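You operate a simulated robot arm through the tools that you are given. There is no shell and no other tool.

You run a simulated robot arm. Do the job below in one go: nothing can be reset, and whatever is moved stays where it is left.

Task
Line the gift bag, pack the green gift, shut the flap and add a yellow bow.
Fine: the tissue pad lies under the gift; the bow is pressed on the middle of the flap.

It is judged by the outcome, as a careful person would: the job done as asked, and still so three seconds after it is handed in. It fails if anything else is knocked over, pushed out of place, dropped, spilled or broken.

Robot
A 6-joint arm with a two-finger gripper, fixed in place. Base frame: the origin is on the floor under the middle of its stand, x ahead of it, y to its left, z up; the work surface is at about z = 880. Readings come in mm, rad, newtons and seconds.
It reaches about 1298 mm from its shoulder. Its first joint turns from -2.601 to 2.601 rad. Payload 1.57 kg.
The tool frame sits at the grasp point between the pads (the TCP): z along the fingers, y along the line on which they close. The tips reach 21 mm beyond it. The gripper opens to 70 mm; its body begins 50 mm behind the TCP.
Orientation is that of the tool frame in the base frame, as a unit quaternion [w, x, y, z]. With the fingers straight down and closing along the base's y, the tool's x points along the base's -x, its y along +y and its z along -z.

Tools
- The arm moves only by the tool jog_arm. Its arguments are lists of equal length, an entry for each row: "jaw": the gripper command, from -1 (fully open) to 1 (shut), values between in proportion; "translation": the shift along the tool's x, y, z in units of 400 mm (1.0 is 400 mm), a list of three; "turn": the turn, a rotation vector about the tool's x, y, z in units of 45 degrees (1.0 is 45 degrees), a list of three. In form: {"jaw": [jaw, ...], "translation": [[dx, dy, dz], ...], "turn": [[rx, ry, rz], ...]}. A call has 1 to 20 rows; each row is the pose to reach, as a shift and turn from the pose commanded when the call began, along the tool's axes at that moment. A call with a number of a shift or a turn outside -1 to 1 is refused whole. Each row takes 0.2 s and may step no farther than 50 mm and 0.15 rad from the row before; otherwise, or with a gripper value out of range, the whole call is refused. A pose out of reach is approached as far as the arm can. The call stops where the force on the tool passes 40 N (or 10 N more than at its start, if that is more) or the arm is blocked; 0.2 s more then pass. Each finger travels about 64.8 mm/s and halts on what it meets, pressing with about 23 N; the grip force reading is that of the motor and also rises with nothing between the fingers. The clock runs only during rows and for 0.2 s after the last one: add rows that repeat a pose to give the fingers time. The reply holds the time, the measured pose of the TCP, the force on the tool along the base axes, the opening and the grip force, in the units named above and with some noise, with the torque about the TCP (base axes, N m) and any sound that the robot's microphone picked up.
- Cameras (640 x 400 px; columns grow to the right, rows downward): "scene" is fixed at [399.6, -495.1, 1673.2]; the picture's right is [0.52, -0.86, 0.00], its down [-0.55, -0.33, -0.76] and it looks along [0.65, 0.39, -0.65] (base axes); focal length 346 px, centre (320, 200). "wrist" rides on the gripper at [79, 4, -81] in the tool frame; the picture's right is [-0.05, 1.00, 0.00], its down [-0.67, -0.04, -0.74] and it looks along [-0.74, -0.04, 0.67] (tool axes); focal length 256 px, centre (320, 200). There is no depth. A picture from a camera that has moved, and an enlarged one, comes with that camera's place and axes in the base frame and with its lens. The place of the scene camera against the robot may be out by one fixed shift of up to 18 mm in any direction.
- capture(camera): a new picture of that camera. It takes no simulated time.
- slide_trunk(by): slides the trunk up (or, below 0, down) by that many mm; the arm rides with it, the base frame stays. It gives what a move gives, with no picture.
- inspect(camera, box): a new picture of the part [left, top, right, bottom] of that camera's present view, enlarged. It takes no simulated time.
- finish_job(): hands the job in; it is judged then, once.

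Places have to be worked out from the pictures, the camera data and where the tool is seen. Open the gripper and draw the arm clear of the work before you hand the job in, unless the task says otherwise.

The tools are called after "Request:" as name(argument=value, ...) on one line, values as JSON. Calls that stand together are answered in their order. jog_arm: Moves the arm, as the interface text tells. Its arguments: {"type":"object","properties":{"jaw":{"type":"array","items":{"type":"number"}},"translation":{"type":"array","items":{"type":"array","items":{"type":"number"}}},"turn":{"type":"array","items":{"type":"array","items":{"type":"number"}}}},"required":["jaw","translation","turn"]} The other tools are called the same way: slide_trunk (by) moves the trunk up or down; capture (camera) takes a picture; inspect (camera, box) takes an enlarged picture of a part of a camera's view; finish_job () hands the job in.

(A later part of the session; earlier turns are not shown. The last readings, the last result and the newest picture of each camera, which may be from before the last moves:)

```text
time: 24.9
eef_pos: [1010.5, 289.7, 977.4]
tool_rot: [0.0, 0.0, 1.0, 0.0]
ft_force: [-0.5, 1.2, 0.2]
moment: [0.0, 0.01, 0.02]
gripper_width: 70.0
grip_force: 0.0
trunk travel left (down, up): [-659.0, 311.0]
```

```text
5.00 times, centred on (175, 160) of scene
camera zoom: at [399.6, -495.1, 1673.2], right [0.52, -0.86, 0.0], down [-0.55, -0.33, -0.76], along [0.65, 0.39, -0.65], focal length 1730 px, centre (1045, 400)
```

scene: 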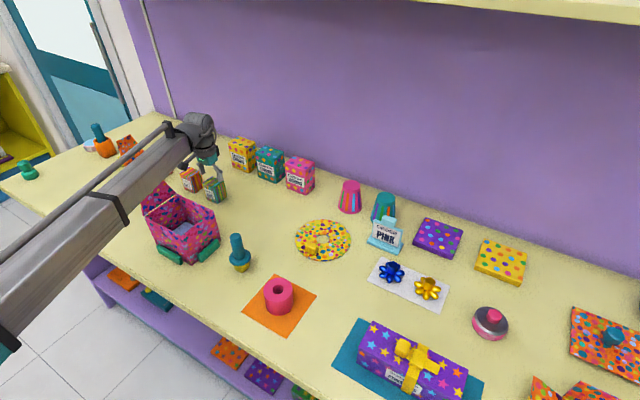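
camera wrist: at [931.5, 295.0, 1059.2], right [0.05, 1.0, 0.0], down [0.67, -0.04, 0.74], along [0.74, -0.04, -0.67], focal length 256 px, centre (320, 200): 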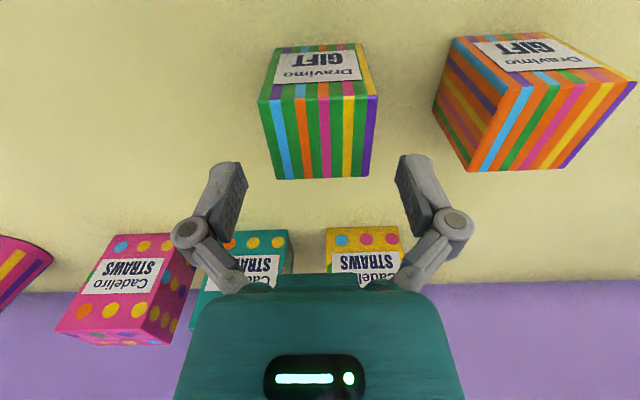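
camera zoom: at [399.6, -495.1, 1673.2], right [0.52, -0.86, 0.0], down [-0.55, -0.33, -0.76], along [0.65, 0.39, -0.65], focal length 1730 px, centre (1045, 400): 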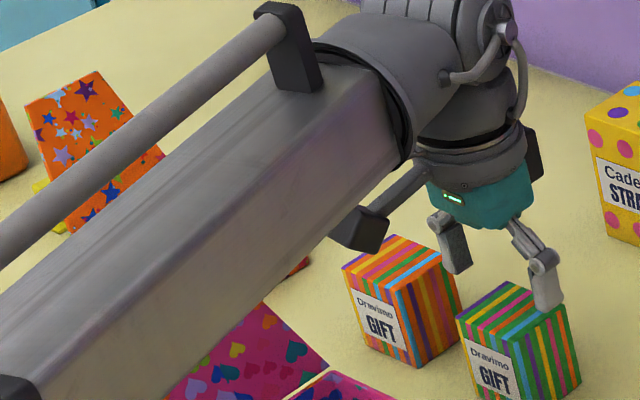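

I need an accurate forearm geometry, so I zoom on the forearm beam and its strap.

Request:
inspect(camera="scene", box=[70, 170, 150, 230])

Request:
inspect(camera="scene", box=[140, 100, 230, 170])

Request:
inspect(camera="scene", box=[0, 160, 200, 400])

```text
6.67 times, centred on (110, 200) of scene
camera zoom: at [399.6, -495.1, 1673.2], right [0.52, -0.86, 0.0], down [-0.55, -0.33, -0.76], along [0.65, 0.39, -0.65], focal length 2307 px, centre (1720, 200)
```

zoom: 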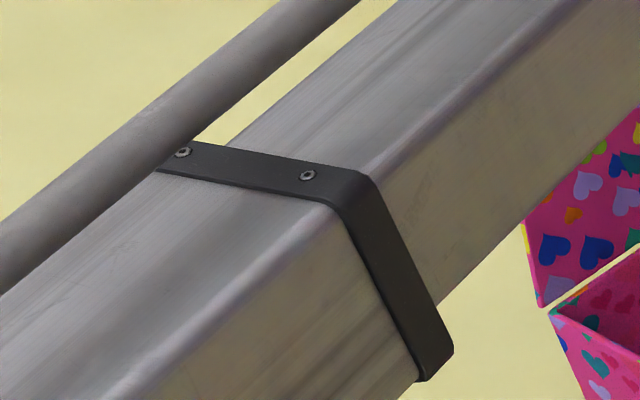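

```text
5.71 times, centred on (185, 135) of scene
camera zoom: at [399.6, -495.1, 1673.2], right [0.52, -0.86, 0.0], down [-0.55, -0.33, -0.76], along [0.65, 0.39, -0.65], focal length 1977 px, centre (1091, 571)
```

zoom: 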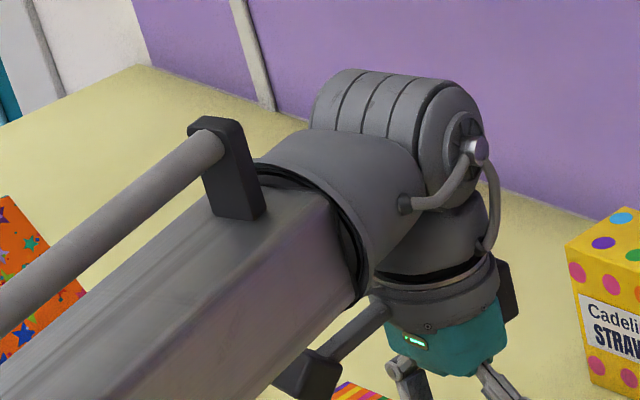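

```text
1.67 times, centred on (100, 280) of scene
camera zoom: at [399.6, -495.1, 1673.2], right [0.52, -0.86, 0.0], down [-0.55, -0.33, -0.76], along [0.65, 0.39, -0.65], focal length 577 px, centre (687, 67)
```

zoom: 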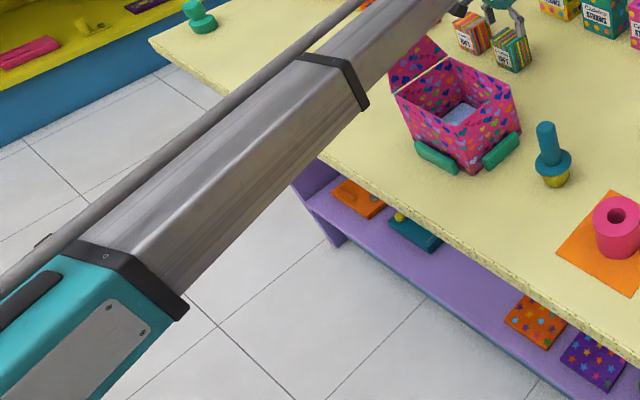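

The arm is a telescoping boom along the base-to-TCP line. Its beam bottom is at about TCP + 165 and its +y side is at y about 280 near the flap, while the flap there is at y 308 or more, so it is clear. I lower onto the gift.

Request:
slide_trunk(by=-25)

Request:
slide_trunk(by=-20)

Request:
capture(camera="wrist")

Request:
inspect(camera="scene", box=[120, 130, 260, 250])

```text
time: 25.6
eef_pos: [1009.3, 290.4, 952.6]
tool_rot: [0.0, 0.001, 1.0, 0.0]
ft_force: [0.5, 0.2, -0.4]
moment: [0.02, 0.03, 0.02]
gripper_width: 70.3
grip_force: 0.0
trunk travel left (down, up): [-634.0, 336.0]
```

```text
time: 26.3
eef_pos: [1010.0, 290.0, 931.4]
tool_rot: [0.0, 0.0, 1.0, 0.0]
ft_force: [-0.3, -0.5, 0.8]
moment: [-0.01, -0.04, 0.01]
gripper_width: 70.0
grip_force: 0.1
trunk travel left (down, up): [-614.0, 356.0]
```

```text
taken
camera wrist: at [931.5, 295.0, 1014.2], right [0.05, 1.0, 0.0], down [0.67, -0.04, 0.74], along [0.74, -0.04, -0.67], focal length 256 px, centre (320, 200)
```

wrist: 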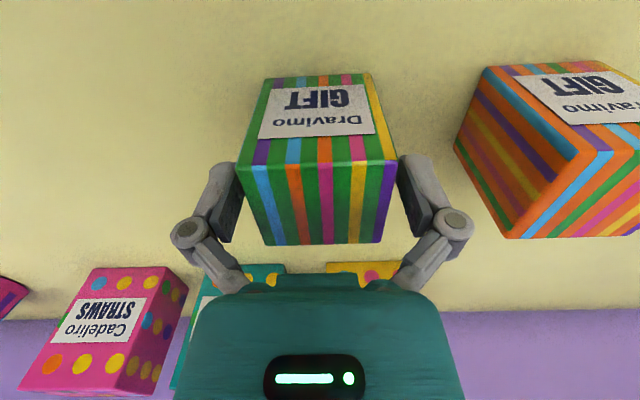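

```text
3.33 times, centred on (190, 190) of scene
camera zoom: at [399.6, -495.1, 1673.2], right [0.52, -0.86, 0.0], down [-0.55, -0.33, -0.76], along [0.65, 0.39, -0.65], focal length 1153 px, centre (753, 233)
```

zoom: 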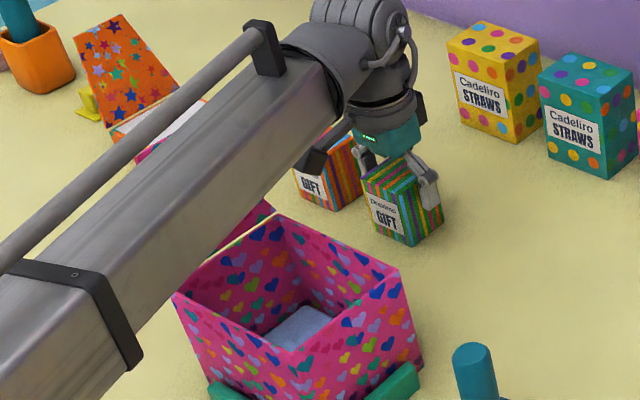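

The gift is between the fingers with free play on both sides and no contact forces. I close on it.

Request:
jog_arm(jaw=[1, 1, 1, 1], translation=[[0, 0, 0], [0, 0, 0], [0, 0, 0], [0, 0, 0]], turn=[[0, 0, 0], [0, 0, 0], [0, 0, 0], [0, 0, 0]])

Request:
slide_trunk(by=25)

Request:
capture(camera="wrist")

Request:
inspect(camera="scene", box=[120, 130, 260, 250])

```text
time: 27.3
eef_pos: [1009.9, 289.9, 932.8]
tool_rot: [0.0, 0.0, 1.0, 0.0]
ft_force: [-0.3, -1.1, 1.7]
moment: [-0.17, -0.02, -0.03]
gripper_width: 54.6
grip_force: 22.5
trunk travel left (down, up): [-614.0, 356.0]
```

```text
time: 28.0
eef_pos: [1010.7, 290.1, 956.9]
tool_rot: [0.0, 0.0, 1.0, -0.001]
ft_force: [-0.1, -0.1, -2.4]
moment: [0.01, 0.01, -0.01]
gripper_width: 54.4
grip_force: 22.6
trunk travel left (down, up): [-639.0, 331.0]
```

```text
taken
camera wrist: at [932.0, 295.2, 1038.8], right [0.05, 1.0, 0.0], down [0.67, -0.04, 0.74], along [0.74, -0.04, -0.67], focal length 256 px, centre (320, 200)
```

wrist: 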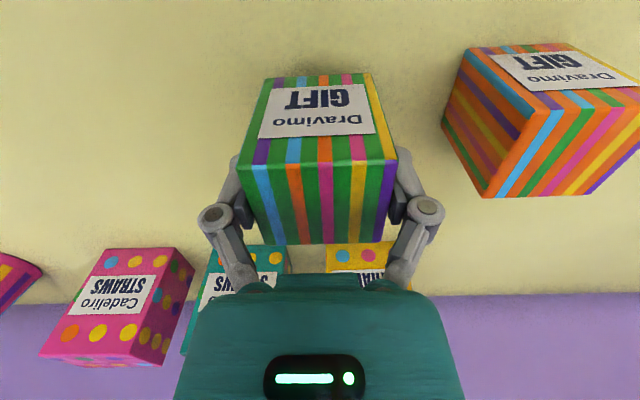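

```text
3.33 times, centred on (190, 190) of scene
camera zoom: at [399.6, -495.1, 1673.2], right [0.52, -0.86, 0.0], down [-0.55, -0.33, -0.76], along [0.65, 0.39, -0.65], focal length 1153 px, centre (753, 233)
```

zoom: 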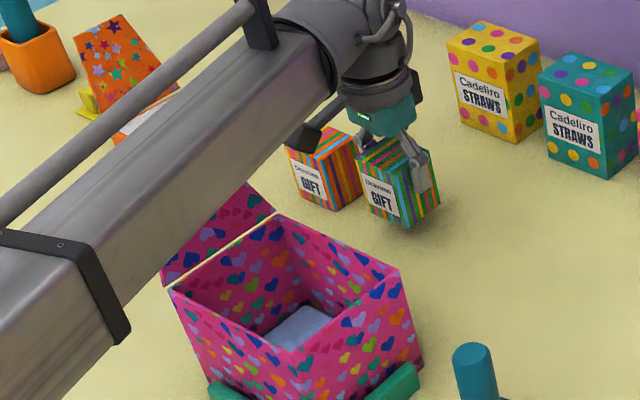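

The gift is lifted level and firmly gripped, with its bottom about 53 mm below the TCP. I raise it above the rim and carry it over the +x half of the bag, beside the pad's knob.

Request:
slide_trunk(by=118)

Request:
jog_arm(jaw=[1, 1, 1, 1, 1, 1, 1], translation=[[0, -0.09, 0], [0.02, -0.18, 0], [0.1, -0.1925, 0], [0.19, -0.1925, 0], [0.28, -0.1925, 0], [0.37, -0.1925, 0], [0.436, -0.1925, 0]], turn=[[0, 0, 0], [0, 0, 0], [0, 0, 0], [0, 0, 0], [0, 0, 0], [0, 0, 0], [0, 0, 0]])

Request:
capture(camera="wrist")

Request:
inspect(camera="scene", box=[120, 140, 260, 270])

```text
time: 29.5
eef_pos: [1009.1, 289.4, 1075.8]
tool_rot: [0.0, 0.0, 1.0, -0.001]
ft_force: [0.1, 0.1, -2.5]
moment: [-0.04, 0.0, -0.03]
gripper_width: 54.7
grip_force: 23.2
trunk travel left (down, up): [-757.0, 213.0]
```

```text
time: 31.1
eef_pos: [836.3, 214.1, 1075.5]
tool_rot: [-0.001, 0.0, 1.0, 0.0]
ft_force: [-0.5, 1.2, -3.2]
moment: [0.01, -0.01, 0.02]
gripper_width: 54.9
grip_force: 23.2
trunk travel left (down, up): [-757.0, 213.0]
```

```text
taken
camera wrist: at [757.7, 218.6, 1157.2], right [0.05, 1.0, 0.0], down [0.67, -0.04, 0.74], along [0.74, -0.04, -0.67], focal length 256 px, centre (320, 200)
```

wrist: 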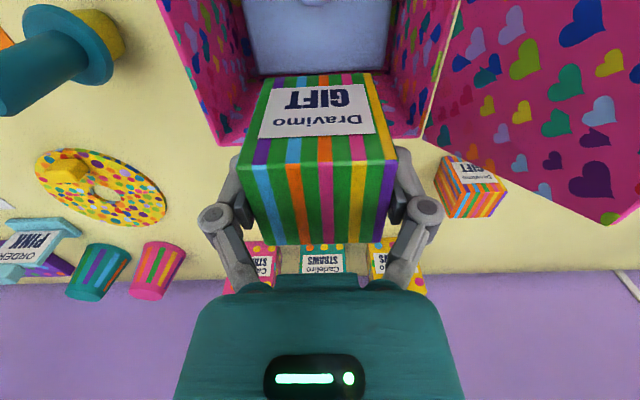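

```text
3.08 times, centred on (190, 205) of scene
camera zoom: at [399.6, -495.1, 1673.2], right [0.52, -0.86, 0.0], down [-0.55, -0.33, -0.76], along [0.65, 0.39, -0.65], focal length 1065 px, centre (720, 185)
```

zoom: 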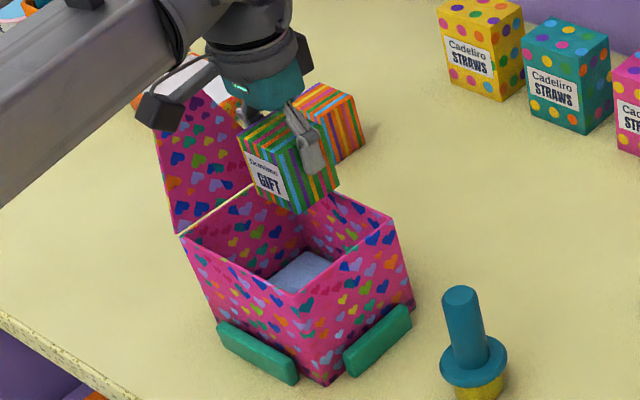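

The gift hangs over the +x half of the pad, clear of the walls and knob. I lower it in stages.

Request:
slide_trunk(by=-50)

Request:
slide_trunk(by=-40)

Request:
inspect(camera="scene", box=[120, 140, 260, 270])

Request:
capture(camera="wrist")

```text
time: 32.0
eef_pos: [836.8, 212.5, 1025.8]
tool_rot: [0.0, 0.0, 1.0, 0.001]
ft_force: [0.5, 0.0, -2.2]
moment: [-0.04, 0.02, -0.03]
gripper_width: 54.7
grip_force: 23.0
trunk travel left (down, up): [-707.0, 263.0]
```

```text
time: 32.8
eef_pos: [836.7, 214.5, 985.6]
tool_rot: [0.0, -0.001, 1.0, -0.001]
ft_force: [0.4, 0.6, -2.0]
moment: [0.01, 0.01, 0.02]
gripper_width: 54.5
grip_force: 23.2
trunk travel left (down, up): [-667.0, 303.0]
```

```text
3.08 times, centred on (190, 205) of scene
camera zoom: at [399.6, -495.1, 1673.2], right [0.52, -0.86, 0.0], down [-0.55, -0.33, -0.76], along [0.65, 0.39, -0.65], focal length 1065 px, centre (720, 185)
```

zoom: 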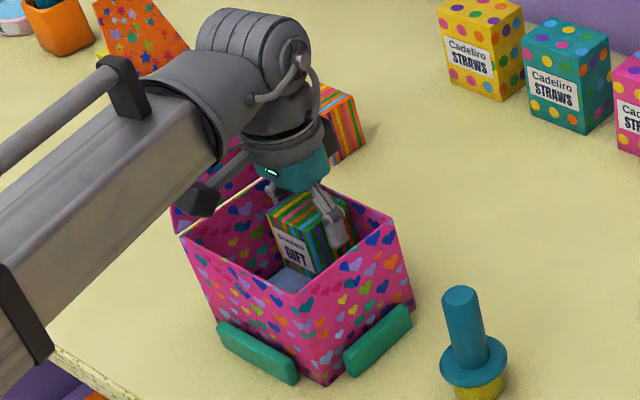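

```text
taken
camera wrist: at [758.4, 218.5, 1067.1], right [0.05, 1.0, 0.0], down [0.67, -0.04, 0.74], along [0.74, -0.04, -0.67], focal length 256 px, centre (320, 200)
```

wrist: 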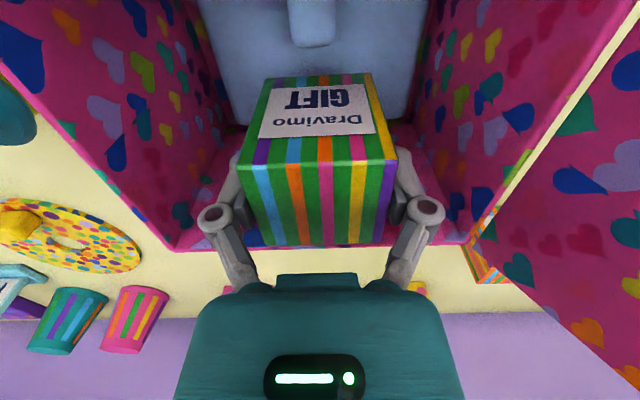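

The gift's front-bottom edge is about 9 mm behind the knob. I continue down to just above the pad, then use small steps until contact.

Request:
slide_trunk(by=-28)

Request:
slide_trunk(by=-5)

Request:
slide_trunk(by=-2)

```text
time: 33.5
eef_pos: [837.6, 213.4, 957.6]
tool_rot: [0.0, 0.0, 1.0, 0.0]
ft_force: [-0.5, -0.7, -2.7]
moment: [0.01, 0.02, -0.01]
gripper_width: 54.8
grip_force: 23.1
trunk travel left (down, up): [-639.0, 331.0]
```

```text
time: 34.1
eef_pos: [835.7, 212.8, 954.0]
tool_rot: [0.002, 0.0, 1.0, 0.0]
ft_force: [3.9, 1.2, 17.4]
moment: [0.02, -0.07, -0.01]
gripper_width: 54.6
grip_force: 22.8
trunk travel left (down, up): [-634.0, 336.0]
```

```text
time: 34.6
eef_pos: [836.1, 213.3, 950.7]
tool_rot: [0.0, 0.0, 1.0, 0.0]
ft_force: [1.1, 1.3, 16.1]
moment: [0.02, 0.04, -0.01]
gripper_width: 54.8
grip_force: 23.2
trunk travel left (down, up): [-632.0, 338.0]
```

Contact is felt at TCP z about 952, so the gift is seated on the pad. I relieve the force and release with a limited opening.

Request:
slide_trunk(by=2)

Request:
jog_arm(jaw=[-0.6, -0.85, -0.85, -0.85], translation=[[0, 0, 0], [0, 0, 0], [0, 0, 0], [0, 0, 0]], turn=[[0, 0, 0], [0, 0, 0], [0, 0, 0], [0, 0, 0]])

Request:
slide_trunk(by=30)

Request:
capture(camera="wrist")

Request:
inspect(camera="scene", box=[120, 140, 260, 270])

```text
time: 35.1
eef_pos: [837.1, 213.4, 952.8]
tool_rot: [-0.001, 0.001, 1.0, 0.0]
ft_force: [-0.3, -0.7, 0.3]
moment: [-0.03, 0.08, 0.0]
gripper_width: 54.7
grip_force: 23.2
trunk travel left (down, up): [-634.0, 336.0]
```

```text
time: 36.1
eef_pos: [837.4, 214.2, 952.0]
tool_rot: [-0.001, 0.0, 1.0, -0.001]
ft_force: [-0.6, 0.0, 0.0]
moment: [0.0, 0.0, -0.03]
gripper_width: 64.9
grip_force: 0.0
trunk travel left (down, up): [-634.0, 336.0]
```

```text
time: 36.9
eef_pos: [836.5, 214.3, 982.0]
tool_rot: [0.0, 0.0, 1.0, 0.0]
ft_force: [-0.4, 0.1, 0.4]
moment: [0.03, 0.02, -0.01]
gripper_width: 64.8
grip_force: 0.0
trunk travel left (down, up): [-664.0, 306.0]
```

```text
taken
camera wrist: at [758.4, 218.6, 1064.2], right [0.05, 1.0, 0.0], down [0.67, -0.04, 0.74], along [0.74, -0.04, -0.67], focal length 256 px, centre (320, 200)
```

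wrist: 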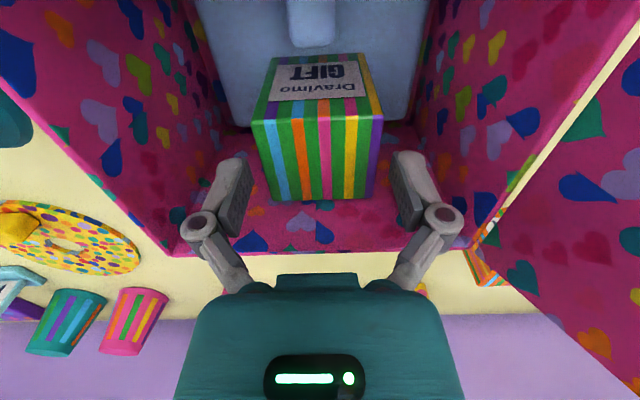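

```text
3.08 times, centred on (190, 205) of scene
camera zoom: at [399.6, -495.1, 1673.2], right [0.52, -0.86, 0.0], down [-0.55, -0.33, -0.76], along [0.65, 0.39, -0.65], focal length 1065 px, centre (720, 185)
```

zoom: 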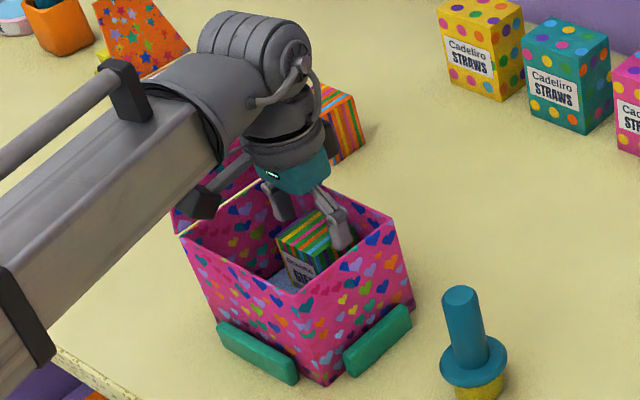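

The gift stands on the pad beside the knob, below the rim. Next I raise well above the flap tip (about 1105), close the fingers, and cross over to the outside (+y) of the flap.

Request:
slide_trunk(by=180)

Request:
capture(camera="wrist")

Request:
jog_arm(jaw=[-0.5, 0, 0.5, 1, 1, 1], translation=[[0.02, 0.09, 0], [0.04, 0.18, 0], [0.06, 0.27, 0], [0.07, 0.36, 0], [0.07, 0.43, 0], [0.07, 0.43, 0]], turn=[[0, 0, 0], [0, 0, 0], [0, 0, 0], [0, 0, 0], [0, 0, 0], [0, 0, 0]])

Request:
capture(camera="wrist")

Request:
capture(camera="scene")

```text
time: 38.9
eef_pos: [837.1, 213.8, 1163.3]
tool_rot: [0.0, -0.001, 1.0, 0.0]
ft_force: [0.9, -0.3, -0.6]
moment: [0.0, 0.01, 0.03]
gripper_width: 64.7
grip_force: 0.2
trunk travel left (down, up): [-844.0, 126.0]
```

```text
taken
camera wrist: at [758.4, 218.6, 1244.1], right [0.05, 1.0, 0.0], down [0.67, -0.04, 0.74], along [0.74, -0.04, -0.67], focal length 256 px, centre (320, 200)
```

wrist: 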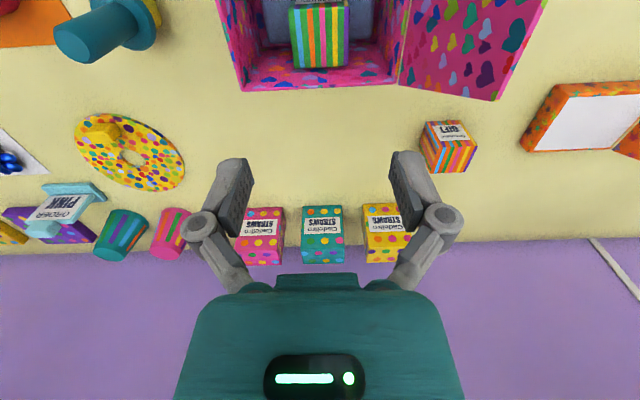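

```text
time: 40.3
eef_pos: [809.8, 387.1, 1162.3]
tool_rot: [0.0, 0.0, 1.0, 0.0]
ft_force: [1.0, 0.3, -0.7]
moment: [-0.01, -0.01, 0.01]
gripper_width: 0.0
grip_force: 23.5
trunk travel left (down, up): [-844.0, 126.0]
```

```text
taken
camera wrist: at [730.3, 391.2, 1244.2], right [0.05, 1.0, 0.0], down [0.67, -0.04, 0.74], along [0.74, -0.04, -0.67], focal length 256 px, centre (320, 200)
```

wrist: 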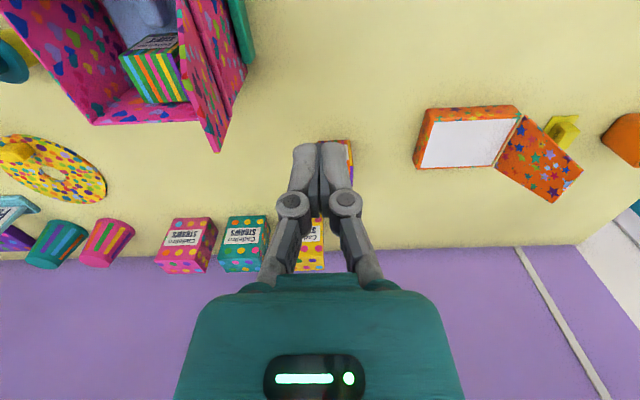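

```text
taken
```

scene: 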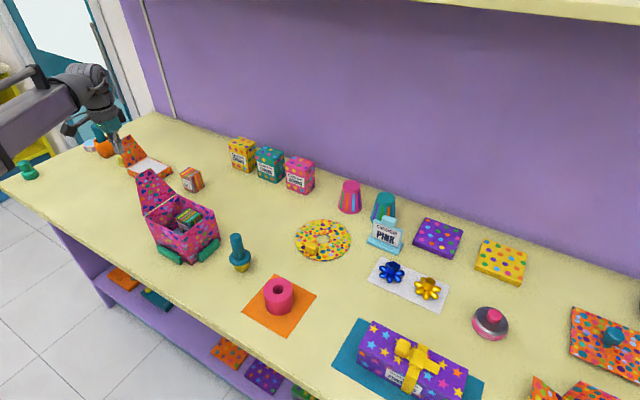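

The fingers are closed and outside the flap. I zoom in to measure the flap from this side.

Request:
inspect(camera="wrist", box=[60, 0, 300, 180])

Request:
inspect(camera="scene", box=[100, 110, 240, 270])

```text
2.22 times, centred on (180, 90) of wrist
camera zoom: at [730.3, 391.2, 1244.2], right [0.05, 1.0, 0.0], down [0.67, -0.04, 0.74], along [0.74, -0.04, -0.67], focal length 569 px, centre (631, 444)
```

zoom: 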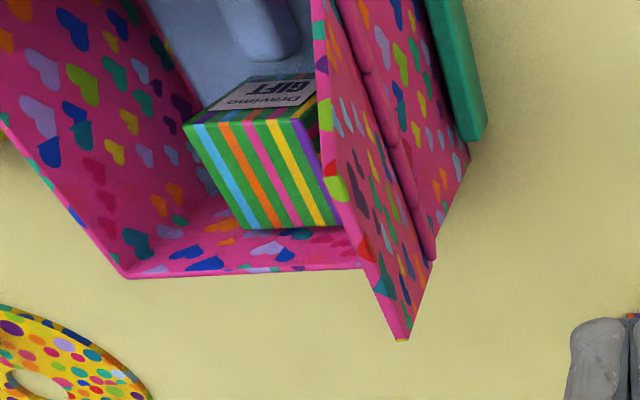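

```text
2.50 times, centred on (170, 190) of scene
camera zoom: at [399.6, -495.1, 1673.2], right [0.52, -0.86, 0.0], down [-0.55, -0.33, -0.76], along [0.65, 0.39, -0.65], focal length 865 px, centre (695, 225)
```

zoom: 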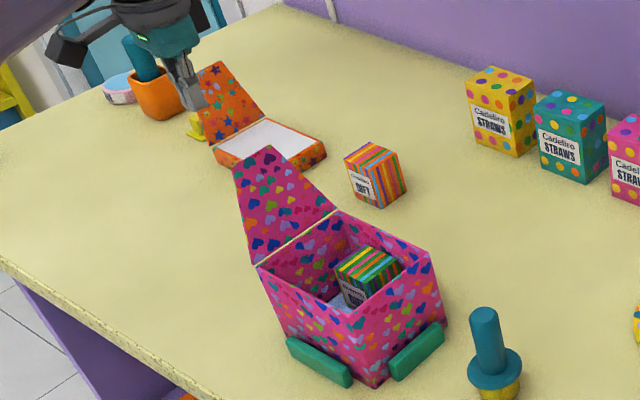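

From outside, the flap tip sits at y about 317, z about 1105, consistent with before. I lower to TCP z 1090 so that the fingers push on the upper part of the flap, then push gently toward -y.

Request:
slide_trunk(by=-72)

Request:
jog_arm(jaw=[1, 1, 1, 1, 1], translation=[[0, -0.04, 0], [0, -0.075, 0], [0, -0.1, 0], [0, -0.125, 0], [0, -0.15, 0]], turn=[[0, 0, 0], [0, 0, 0], [0, 0, 0], [0, 0, 0], [0, 0, 0]])

Request:
capture(camera="wrist")

Request:
inspect(camera="scene", box=[100, 110, 240, 270])

```text
time: 41.4
eef_pos: [808.7, 386.4, 1090.7]
tool_rot: [-0.001, 0.0, 1.0, 0.001]
ft_force: [-0.2, 0.0, 0.3]
moment: [-0.03, 0.0, -0.03]
gripper_width: 0.0
grip_force: 22.6
trunk travel left (down, up): [-772.0, 198.0]
```

```text
time: 42.6
eef_pos: [809.2, 325.7, 1090.7]
tool_rot: [0.0, -0.001, 1.0, 0.0]
ft_force: [-0.3, 0.4, -0.1]
moment: [0.02, -0.02, 0.01]
gripper_width: 0.0
grip_force: 23.7
trunk travel left (down, up): [-772.0, 198.0]
```

```text
taken
camera wrist: at [730.7, 330.2, 1172.2], right [0.05, 1.0, 0.0], down [0.67, -0.04, 0.74], along [0.74, -0.04, -0.67], focal length 256 px, centre (320, 200)
```

wrist: 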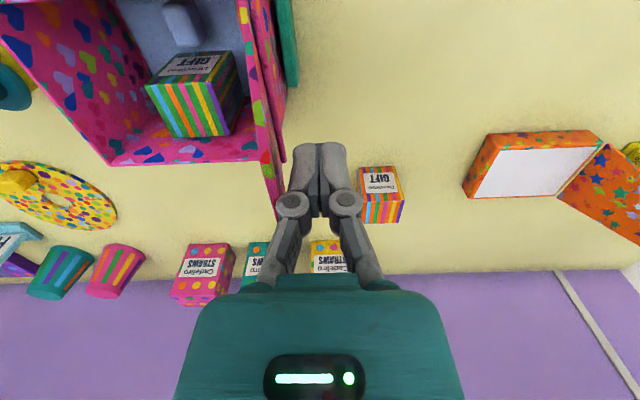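

```text
2.50 times, centred on (170, 190) of scene
camera zoom: at [399.6, -495.1, 1673.2], right [0.52, -0.86, 0.0], down [-0.55, -0.33, -0.76], along [0.65, 0.39, -0.65], focal length 865 px, centre (695, 225)
```

zoom: 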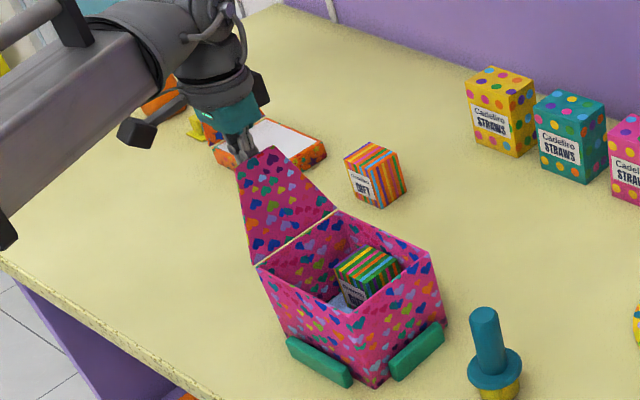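

The left finger is now right at the flap's outer face. I continue pushing in -y in small steps.

Request:
jog_arm(jaw=[1, 1, 1, 1, 1], translation=[[0, -0.02, 0], [0, -0.04, 0], [0, -0.06, 0], [0, -0.08, 0], [0, -0.1, 0]], turn=[[0, 0, 0], [0, 0, 0], [0, 0, 0], [0, 0, 0], [0, 0, 0]])

Request:
inspect(camera="scene", box=[100, 110, 240, 270])

Request:
capture(camera="wrist")

```text
time: 43.8
eef_pos: [810.0, 285.6, 1091.0]
tool_rot: [-0.001, 0.0, 1.0, -0.001]
ft_force: [-0.6, -0.3, 0.5]
moment: [0.0, 0.0, 0.0]
gripper_width: 0.0
grip_force: 23.0
trunk travel left (down, up): [-772.0, 198.0]
```

```text
2.50 times, centred on (170, 190) of scene
camera zoom: at [399.6, -495.1, 1673.2], right [0.52, -0.86, 0.0], down [-0.55, -0.33, -0.76], along [0.65, 0.39, -0.65], focal length 865 px, centre (695, 225)
```

zoom: 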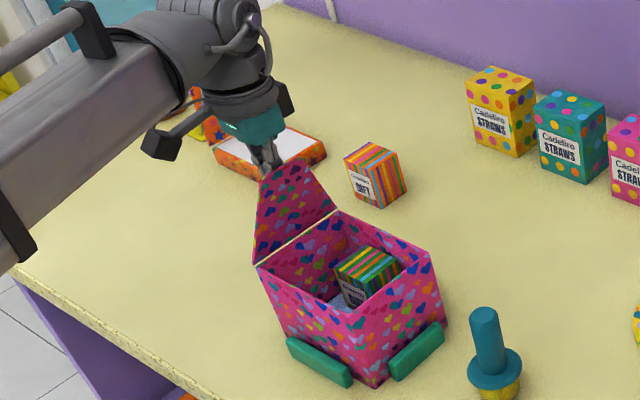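

```text
taken
camera wrist: at [730.5, 290.7, 1172.2], right [0.05, 1.0, 0.0], down [0.67, -0.04, 0.74], along [0.74, -0.04, -0.67], focal length 256 px, centre (320, 200)
```

wrist: 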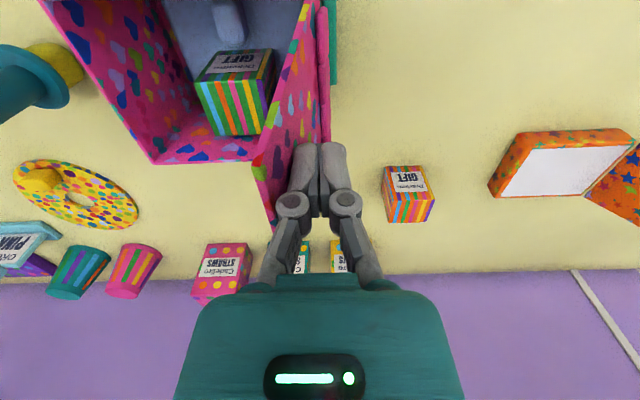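

The flap is swinging inward with almost no resistance. I continue.

Request:
jog_arm(jaw=[1, 1, 1, 1, 1, 1], translation=[[0, -0.025, 0], [0, -0.05, 0], [0, -0.075, 0], [0, -0.1, 0], [0, -0.125, 0], [0, -0.14, 0]], turn=[[0, 0, 0], [0, 0, 0], [0, 0, 0], [0, 0, 0], [0, 0, 0], [0, 0, 0]])

Request:
inspect(camera="scene", box=[100, 110, 240, 270])

Request:
capture(camera="wrist")

```text
time: 45.2
eef_pos: [808.9, 231.0, 1092.0]
tool_rot: [0.0, 0.001, 1.0, 0.001]
ft_force: [-0.5, -0.1, -0.2]
moment: [0.03, 0.0, 0.0]
gripper_width: 0.1
grip_force: 23.3
trunk travel left (down, up): [-772.0, 198.0]
```

```text
2.50 times, centred on (170, 190) of scene
camera zoom: at [399.6, -495.1, 1673.2], right [0.52, -0.86, 0.0], down [-0.55, -0.33, -0.76], along [0.65, 0.39, -0.65], focal length 865 px, centre (695, 225)
```

zoom: 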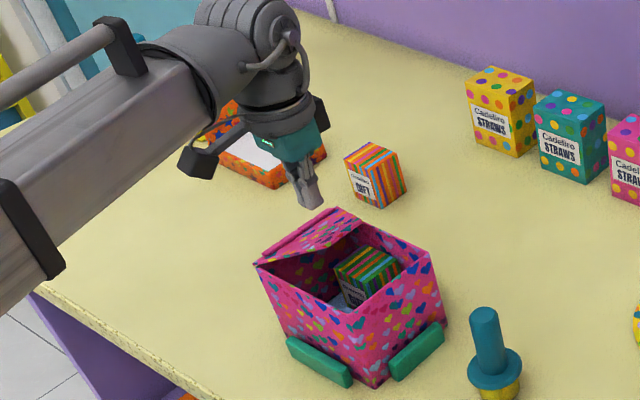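

```text
taken
camera wrist: at [730.4, 234.8, 1172.2], right [0.05, 1.0, 0.0], down [0.67, -0.04, 0.74], along [0.74, -0.04, -0.67], focal length 256 px, centre (320, 200)
```

wrist: 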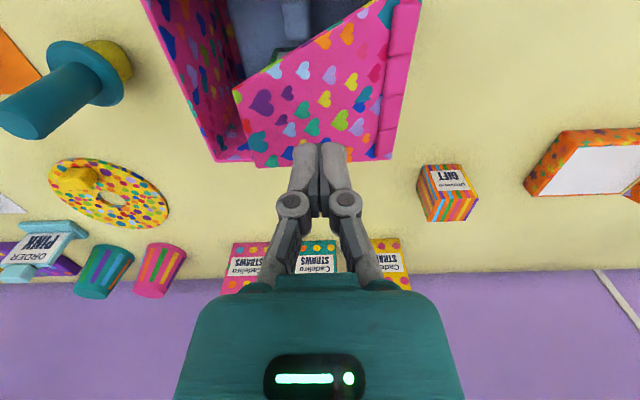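

The flap has dropped ahead of the fingers to a shallow angle. I let a little time pass to see whether it settles shut on its own.

Request:
jog_arm(jaw=[1, 1, 1, 1], translation=[[0, 0, 0], [0, 0, 0], [0, 0, 0], [0, 0, 0]], turn=[[0, 0, 0], [0, 0, 0], [0, 0, 0], [0, 0, 0]])

Request:
inspect(camera="scene", box=[130, 160, 240, 270])

Request:
inspect(camera="wrist", box=[120, 0, 440, 200])

```text
time: 46.2
eef_pos: [808.3, 229.7, 1090.7]
tool_rot: [0.0, 0.0, 1.0, 0.0]
ft_force: [0.3, -0.3, 1.4]
moment: [0.01, 0.0, -0.01]
gripper_width: 0.5
grip_force: 23.1
trunk travel left (down, up): [-772.0, 198.0]
```

```text
3.64 times, centred on (185, 215) of scene
camera zoom: at [399.6, -495.1, 1673.2], right [0.52, -0.86, 0.0], down [-0.55, -0.33, -0.76], along [0.65, 0.39, -0.65], focal length 1258 px, centre (811, 146)
```

zoom: 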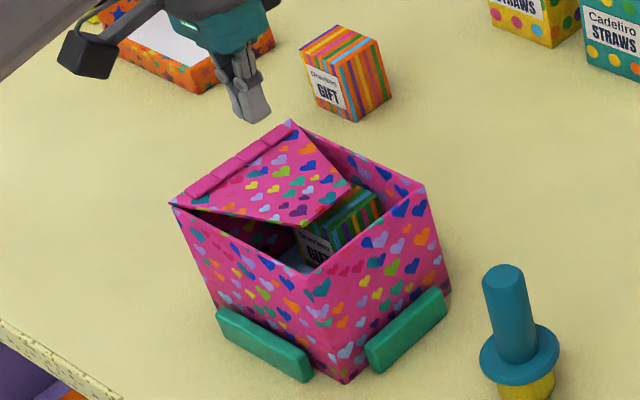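

```text
2.00 times, centred on (280, 100) of wrist
camera zoom: at [730.4, 234.9, 1172.2], right [0.05, 1.0, 0.0], down [0.67, -0.04, 0.74], along [0.74, -0.04, -0.67], focal length 512 px, centre (400, 400)
```

zoom: 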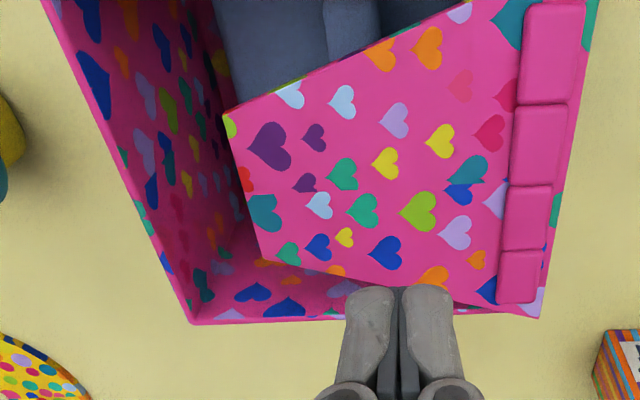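

The flap now lies flat at rim height, with its tip edge at z about 1000-1003 and y about 177. Next is the gold/yellow bow near (1014,-471). I move there in two long hops at a safe height.

Request:
jog_arm(jaw=[1, 1, 1, 1, 1, 1, 1, 1], translation=[[-0.014, -0.11, 0], [-0.028, -0.22, 0], [-0.042, -0.33, 0], [-0.056, -0.44, 0], [-0.07, -0.55, 0], [-0.084, -0.66, 0], [-0.098, -0.77, 0], [-0.112, -0.876, 0]], turn=[[0, 0, 0], [0, 0, 0], [0, 0, 0], [0, 0, 0], [0, 0, 0], [0, 0, 0], [0, 0, 0], [0, 0, 0]])

Request:
jog_arm(jaw=[0.5, 0, -0.4, -0.4, -0.4, -0.4, -0.4, -0.4], translation=[[-0.014, -0.11, 0], [-0.028, -0.22, 0], [-0.042, -0.33, 0], [-0.056, -0.44, 0], [-0.07, -0.55, 0], [-0.084, -0.66, 0], [-0.098, -0.77, 0], [-0.112, -0.876, 0]], turn=[[0, 0, 0], [0, 0, 0], [0, 0, 0], [0, 0, 0], [0, 0, 0], [0, 0, 0], [0, 0, 0], [0, 0, 0]])

Request:
capture(camera="wrist")

Request:
capture(camera="scene")

```text
time: 48.0
eef_pos: [853.5, -121.2, 1091.2]
tool_rot: [0.0, 0.0, 1.0, -0.001]
ft_force: [-0.1, -0.8, -0.2]
moment: [0.0, 0.01, -0.03]
gripper_width: 0.2
grip_force: 23.1
trunk travel left (down, up): [-772.0, 198.0]
```

```text
time: 49.8
eef_pos: [899.0, -473.0, 1091.2]
tool_rot: [0.0, 0.0, 1.0, 0.0]
ft_force: [0.0, 0.1, -0.4]
moment: [0.01, -0.01, 0.0]
gripper_width: 49.2
grip_force: 0.0
trunk travel left (down, up): [-772.0, 198.0]
```

```text
taken
camera wrist: at [820.4, -468.1, 1171.9], right [0.05, 1.0, 0.0], down [0.67, -0.04, 0.74], along [0.74, -0.04, -0.67], focal length 256 px, centre (320, 200)
```

wrist: 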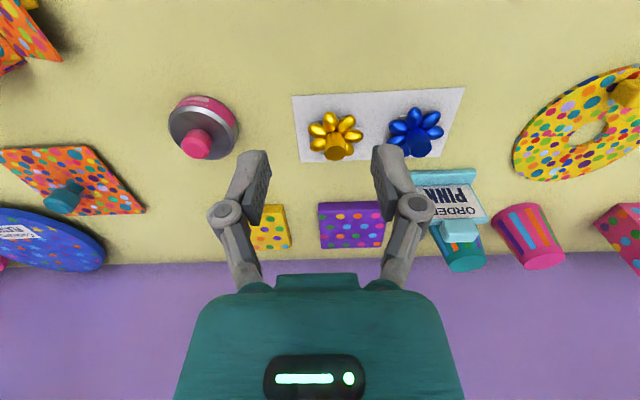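

```text
taken
```

scene: 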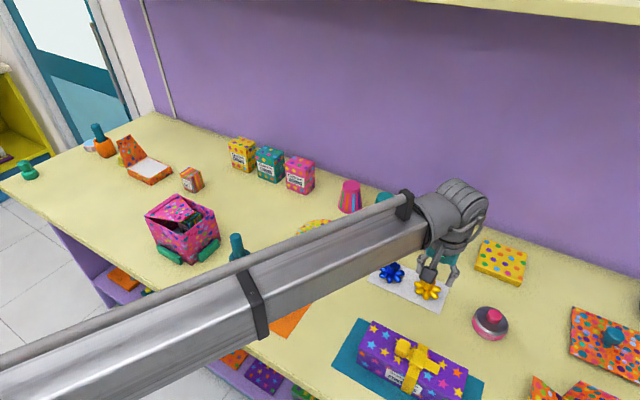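

The gold bow is in view straight ahead. I zoom in on it.

Request:
inspect(camera="wrist", box=[280, 80, 470, 180])

Request:
inspect(camera="scene", box=[130, 170, 240, 270])

```text
3.37 times, centred on (375, 130) of wrist
camera zoom: at [820.4, -468.1, 1171.9], right [0.05, 1.0, 0.0], down [0.67, -0.04, 0.74], along [0.74, -0.04, -0.67], focal length 862 px, centre (135, 436)
```

zoom: 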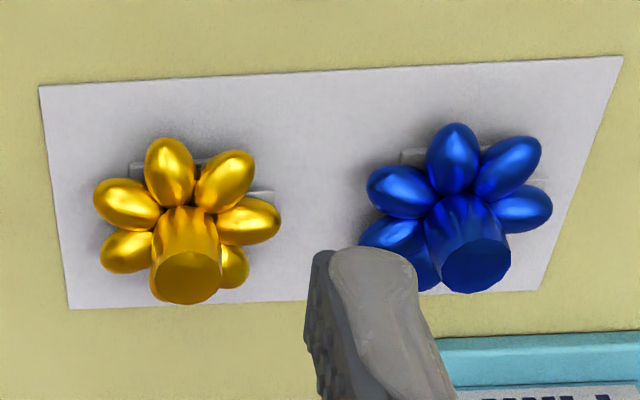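

```text
4.00 times, centred on (185, 220) of scene
camera zoom: at [399.6, -495.1, 1673.2], right [0.52, -0.86, 0.0], down [-0.55, -0.33, -0.76], along [0.65, 0.39, -0.65], focal length 1384 px, centre (860, 120)
```

zoom: 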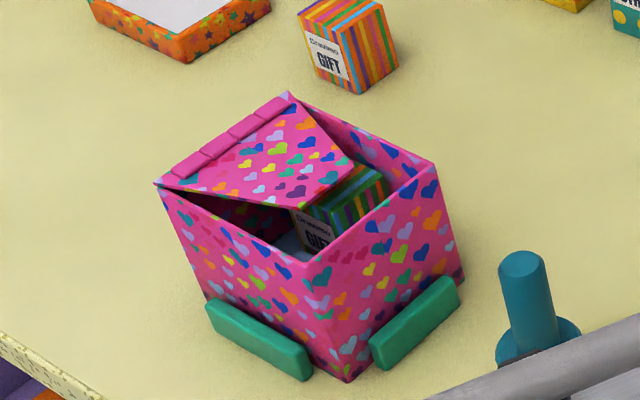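

I lower the trunk by 75 for a closer measurement of the bow's stem height and position.

Request:
slide_trunk(by=-75)

Request:
capture(camera="wrist")

Request:
inspect(camera="wrist", box=[270, 100, 430, 200])

Request:
inspect(camera="scene", box=[360, 230, 480, 330])

```text
time: 50.9
eef_pos: [899.7, -472.0, 1015.9]
tool_rot: [0.0, 0.0, 1.0, 0.0]
ft_force: [-0.1, -0.7, -0.6]
moment: [0.02, 0.0, -0.01]
gripper_width: 48.8
grip_force: 0.1
trunk travel left (down, up): [-697.0, 273.0]
```

```text
taken
camera wrist: at [820.0, -466.9, 1097.3], right [0.05, 1.0, 0.0], down [0.67, -0.04, 0.74], along [0.74, -0.04, -0.67], focal length 256 px, centre (320, 200)
```

wrist: 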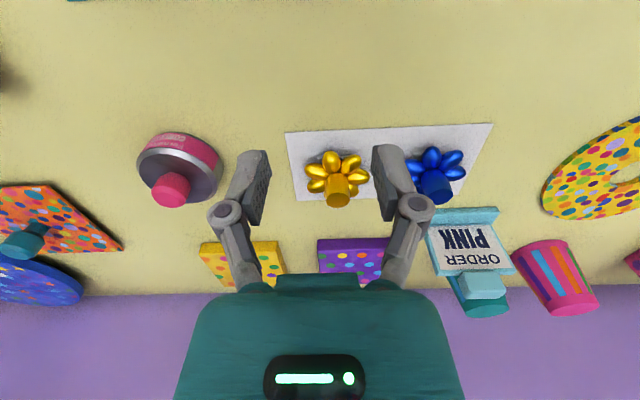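

```text
4.00 times, centred on (350, 150) of wrist
camera zoom: at [820.0, -466.9, 1097.3], right [0.05, 1.0, 0.0], down [0.67, -0.04, 0.74], along [0.74, -0.04, -0.67], focal length 1024 px, centre (200, 400)
```

zoom: 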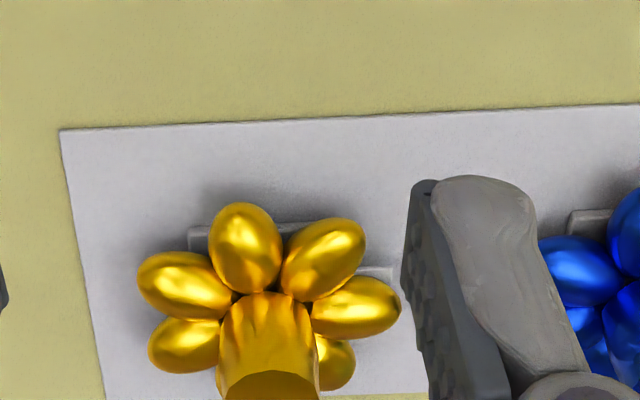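

```text
4.00 times, centred on (420, 280) of scene
camera zoom: at [399.6, -495.1, 1673.2], right [0.52, -0.86, 0.0], down [-0.55, -0.33, -0.76], along [0.65, 0.39, -0.65], focal length 1384 px, centre (-80, -120)
```

zoom: 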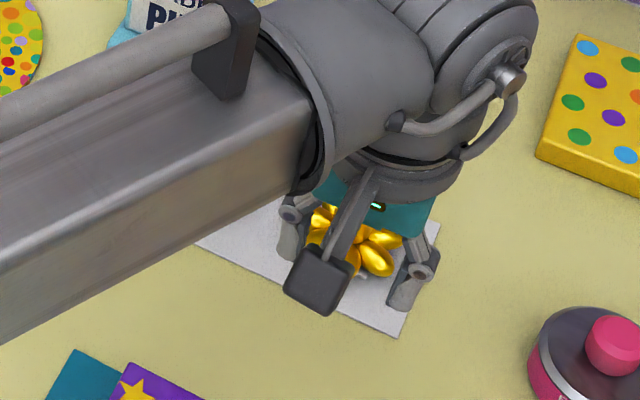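

Request:
inspect(camera="wrist", box=[290, 130, 390, 220])

```text
4.44 times, centred on (340, 175) of wrist
camera zoom: at [820.0, -466.9, 1097.3], right [0.05, 1.0, 0.0], down [0.67, -0.04, 0.74], along [0.74, -0.04, -0.67], focal length 1138 px, centre (231, 311)
```

zoom: 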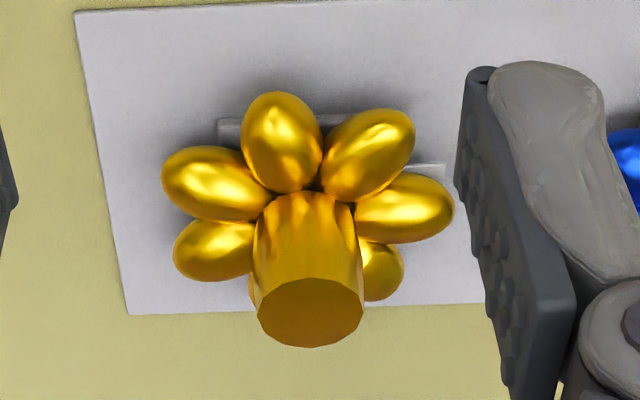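

The bow's stem is about 24 mm in diameter, centred near (1008,-459.5), with its top at z 928 and petals topping out near z 908. I move over it and lower part-way.

Request:
jog_arm(jaw=[-0.4, -0.4, -0.4], translation=[[-0.09, 0.01, 0], [-0.18, 0.02, 0], [-0.271, 0.031, 0]], turn=[[0, 0, 0], [0, 0, 0], [0, 0, 0]])

Request:
slide_trunk(by=-55)

Request:
capture(camera="wrist")

Request:
inspect(camera="scene", box=[370, 230, 490, 330])

```text
time: 51.7
eef_pos: [1008.8, -460.3, 1015.4]
tool_rot: [0.0, -0.001, 1.0, 0.0]
ft_force: [-0.4, -0.4, -0.4]
moment: [-0.01, 0.03, 0.08]
gripper_width: 49.2
grip_force: 0.1
trunk travel left (down, up): [-697.0, 273.0]
```

```text
time: 52.7
eef_pos: [1007.9, -459.1, 960.4]
tool_rot: [0.0, 0.0, 1.0, 0.001]
ft_force: [0.6, 0.6, 0.0]
moment: [0.01, 0.06, -0.01]
gripper_width: 48.9
grip_force: 0.1
trunk travel left (down, up): [-642.0, 328.0]
```

```text
taken
camera wrist: at [928.6, -454.5, 1042.2], right [0.05, 1.0, 0.0], down [0.67, -0.04, 0.74], along [0.74, -0.04, -0.67], focal length 256 px, centre (320, 200)
```

wrist: 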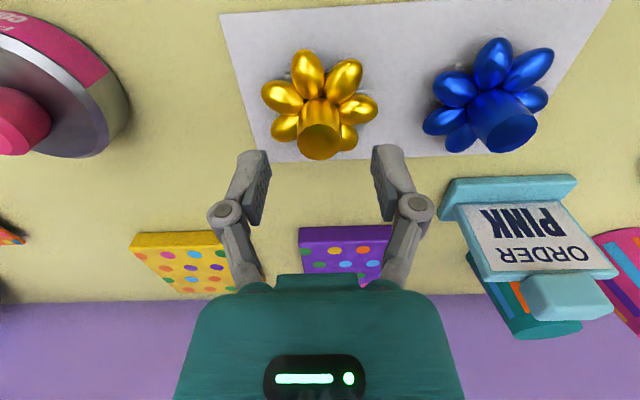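

```text
4.00 times, centred on (430, 280) of scene
camera zoom: at [399.6, -495.1, 1673.2], right [0.52, -0.86, 0.0], down [-0.55, -0.33, -0.76], along [0.65, 0.39, -0.65], focal length 1384 px, centre (-120, -120)
```

zoom: 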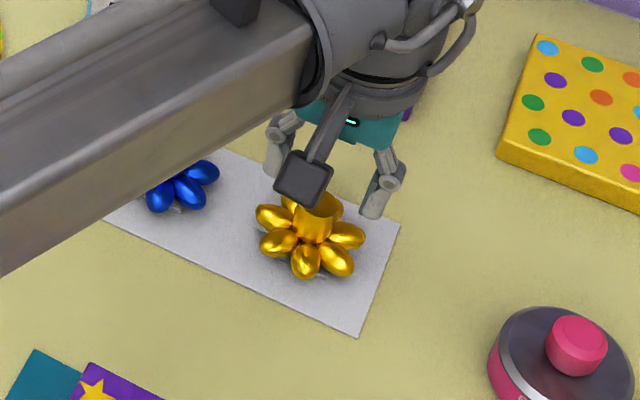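

The stem centre reads (1007.5,-458.6), which matches the TCP. I lower to TCP z 934 so the tips stay just above the petals.

Request:
slide_trunk(by=-18)

Request:
slide_trunk(by=-8)

Request:
capture(camera="wrist")

Request:
inspect(camera="wrist", box=[220, 60, 440, 240])

```text
time: 53.3
eef_pos: [1007.8, -458.5, 942.5]
tool_rot: [0.0, 0.0, 1.0, 0.0]
ft_force: [-0.3, -0.2, 0.6]
moment: [0.03, -0.02, 0.01]
gripper_width: 49.5
grip_force: 0.0
trunk travel left (down, up): [-624.0, 346.0]
```

```text
time: 53.9
eef_pos: [1006.4, -459.1, 934.7]
tool_rot: [0.0, -0.001, 1.0, 0.0]
ft_force: [-0.2, 0.5, -0.4]
moment: [0.02, 0.03, -0.01]
gripper_width: 48.8
grip_force: 0.1
trunk travel left (down, up): [-616.0, 354.0]
```

```text
taken
camera wrist: at [928.6, -454.4, 1016.2], right [0.05, 1.0, 0.0], down [0.67, -0.04, 0.74], along [0.74, -0.04, -0.67], focal length 256 px, centre (320, 200)
```

wrist: 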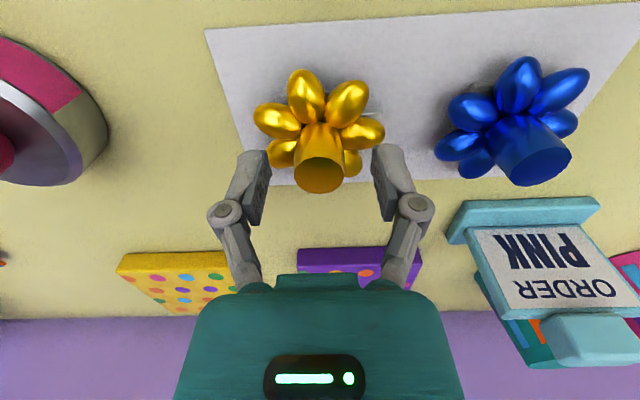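

```text
2.22 times, centred on (330, 150) of wrist
camera zoom: at [928.6, -454.4, 1016.2], right [0.05, 1.0, 0.0], down [0.67, -0.04, 0.74], along [0.74, -0.04, -0.67], focal length 569 px, centre (298, 311)
```

zoom: 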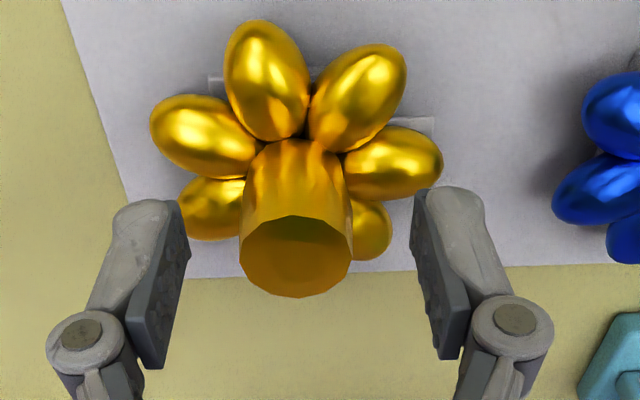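

The fingers straddle the stem cleanly above the petals. I close on it.

Request:
jog_arm(jaw=[1, 1, 1, 1], translation=[[0, 0, 0], [0, 0, 0], [0, 0, 0], [0, 0, 0]], turn=[[0, 0, 0], [0, 0, 0], [0, 0, 0], [0, 0, 0]])

Request:
slide_trunk(by=20)

Request:
capture(camera="wrist")

Request:
inspect(camera="scene", box=[370, 230, 490, 330])

```text
time: 54.9
eef_pos: [1006.8, -459.5, 935.1]
tool_rot: [0.0, 0.0, 1.0, -0.001]
ft_force: [-0.1, -0.3, 0.8]
moment: [-0.01, 0.01, 0.0]
gripper_width: 23.2
grip_force: 23.1
trunk travel left (down, up): [-616.0, 354.0]
```

```text
time: 55.5
eef_pos: [1007.9, -459.5, 954.9]
tool_rot: [0.0, 0.0, 1.0, 0.0]
ft_force: [-0.5, 0.2, 0.4]
moment: [0.01, -0.01, 0.02]
gripper_width: 23.4
grip_force: 23.1
trunk travel left (down, up): [-636.0, 334.0]
```

```text
taken
camera wrist: at [928.8, -454.4, 1036.1], right [0.05, 1.0, 0.0], down [0.67, -0.04, 0.74], along [0.74, -0.04, -0.67], focal length 256 px, centre (320, 200)
```

wrist: 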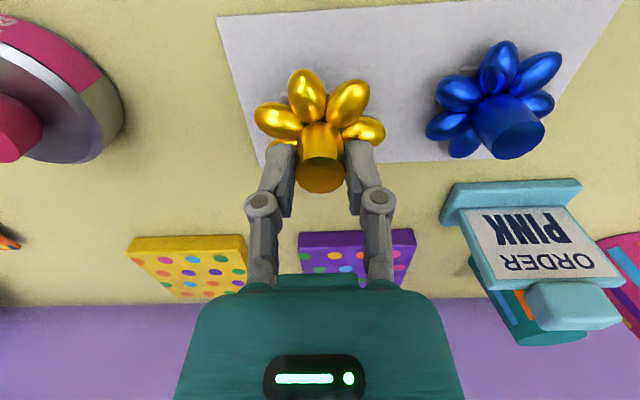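

```text
4.00 times, centred on (430, 280) of scene
camera zoom: at [399.6, -495.1, 1673.2], right [0.52, -0.86, 0.0], down [-0.55, -0.33, -0.76], along [0.65, 0.39, -0.65], focal length 1384 px, centre (-120, -120)
```

zoom: 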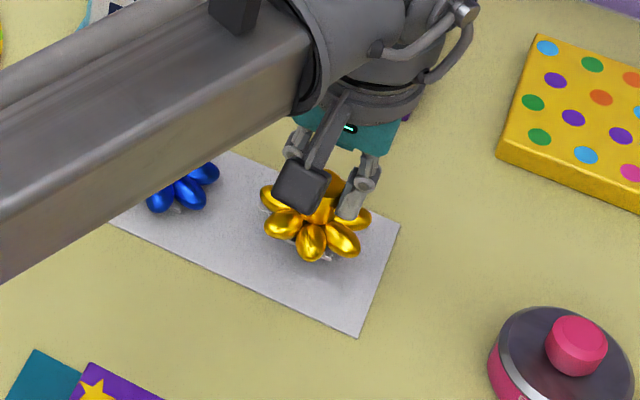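

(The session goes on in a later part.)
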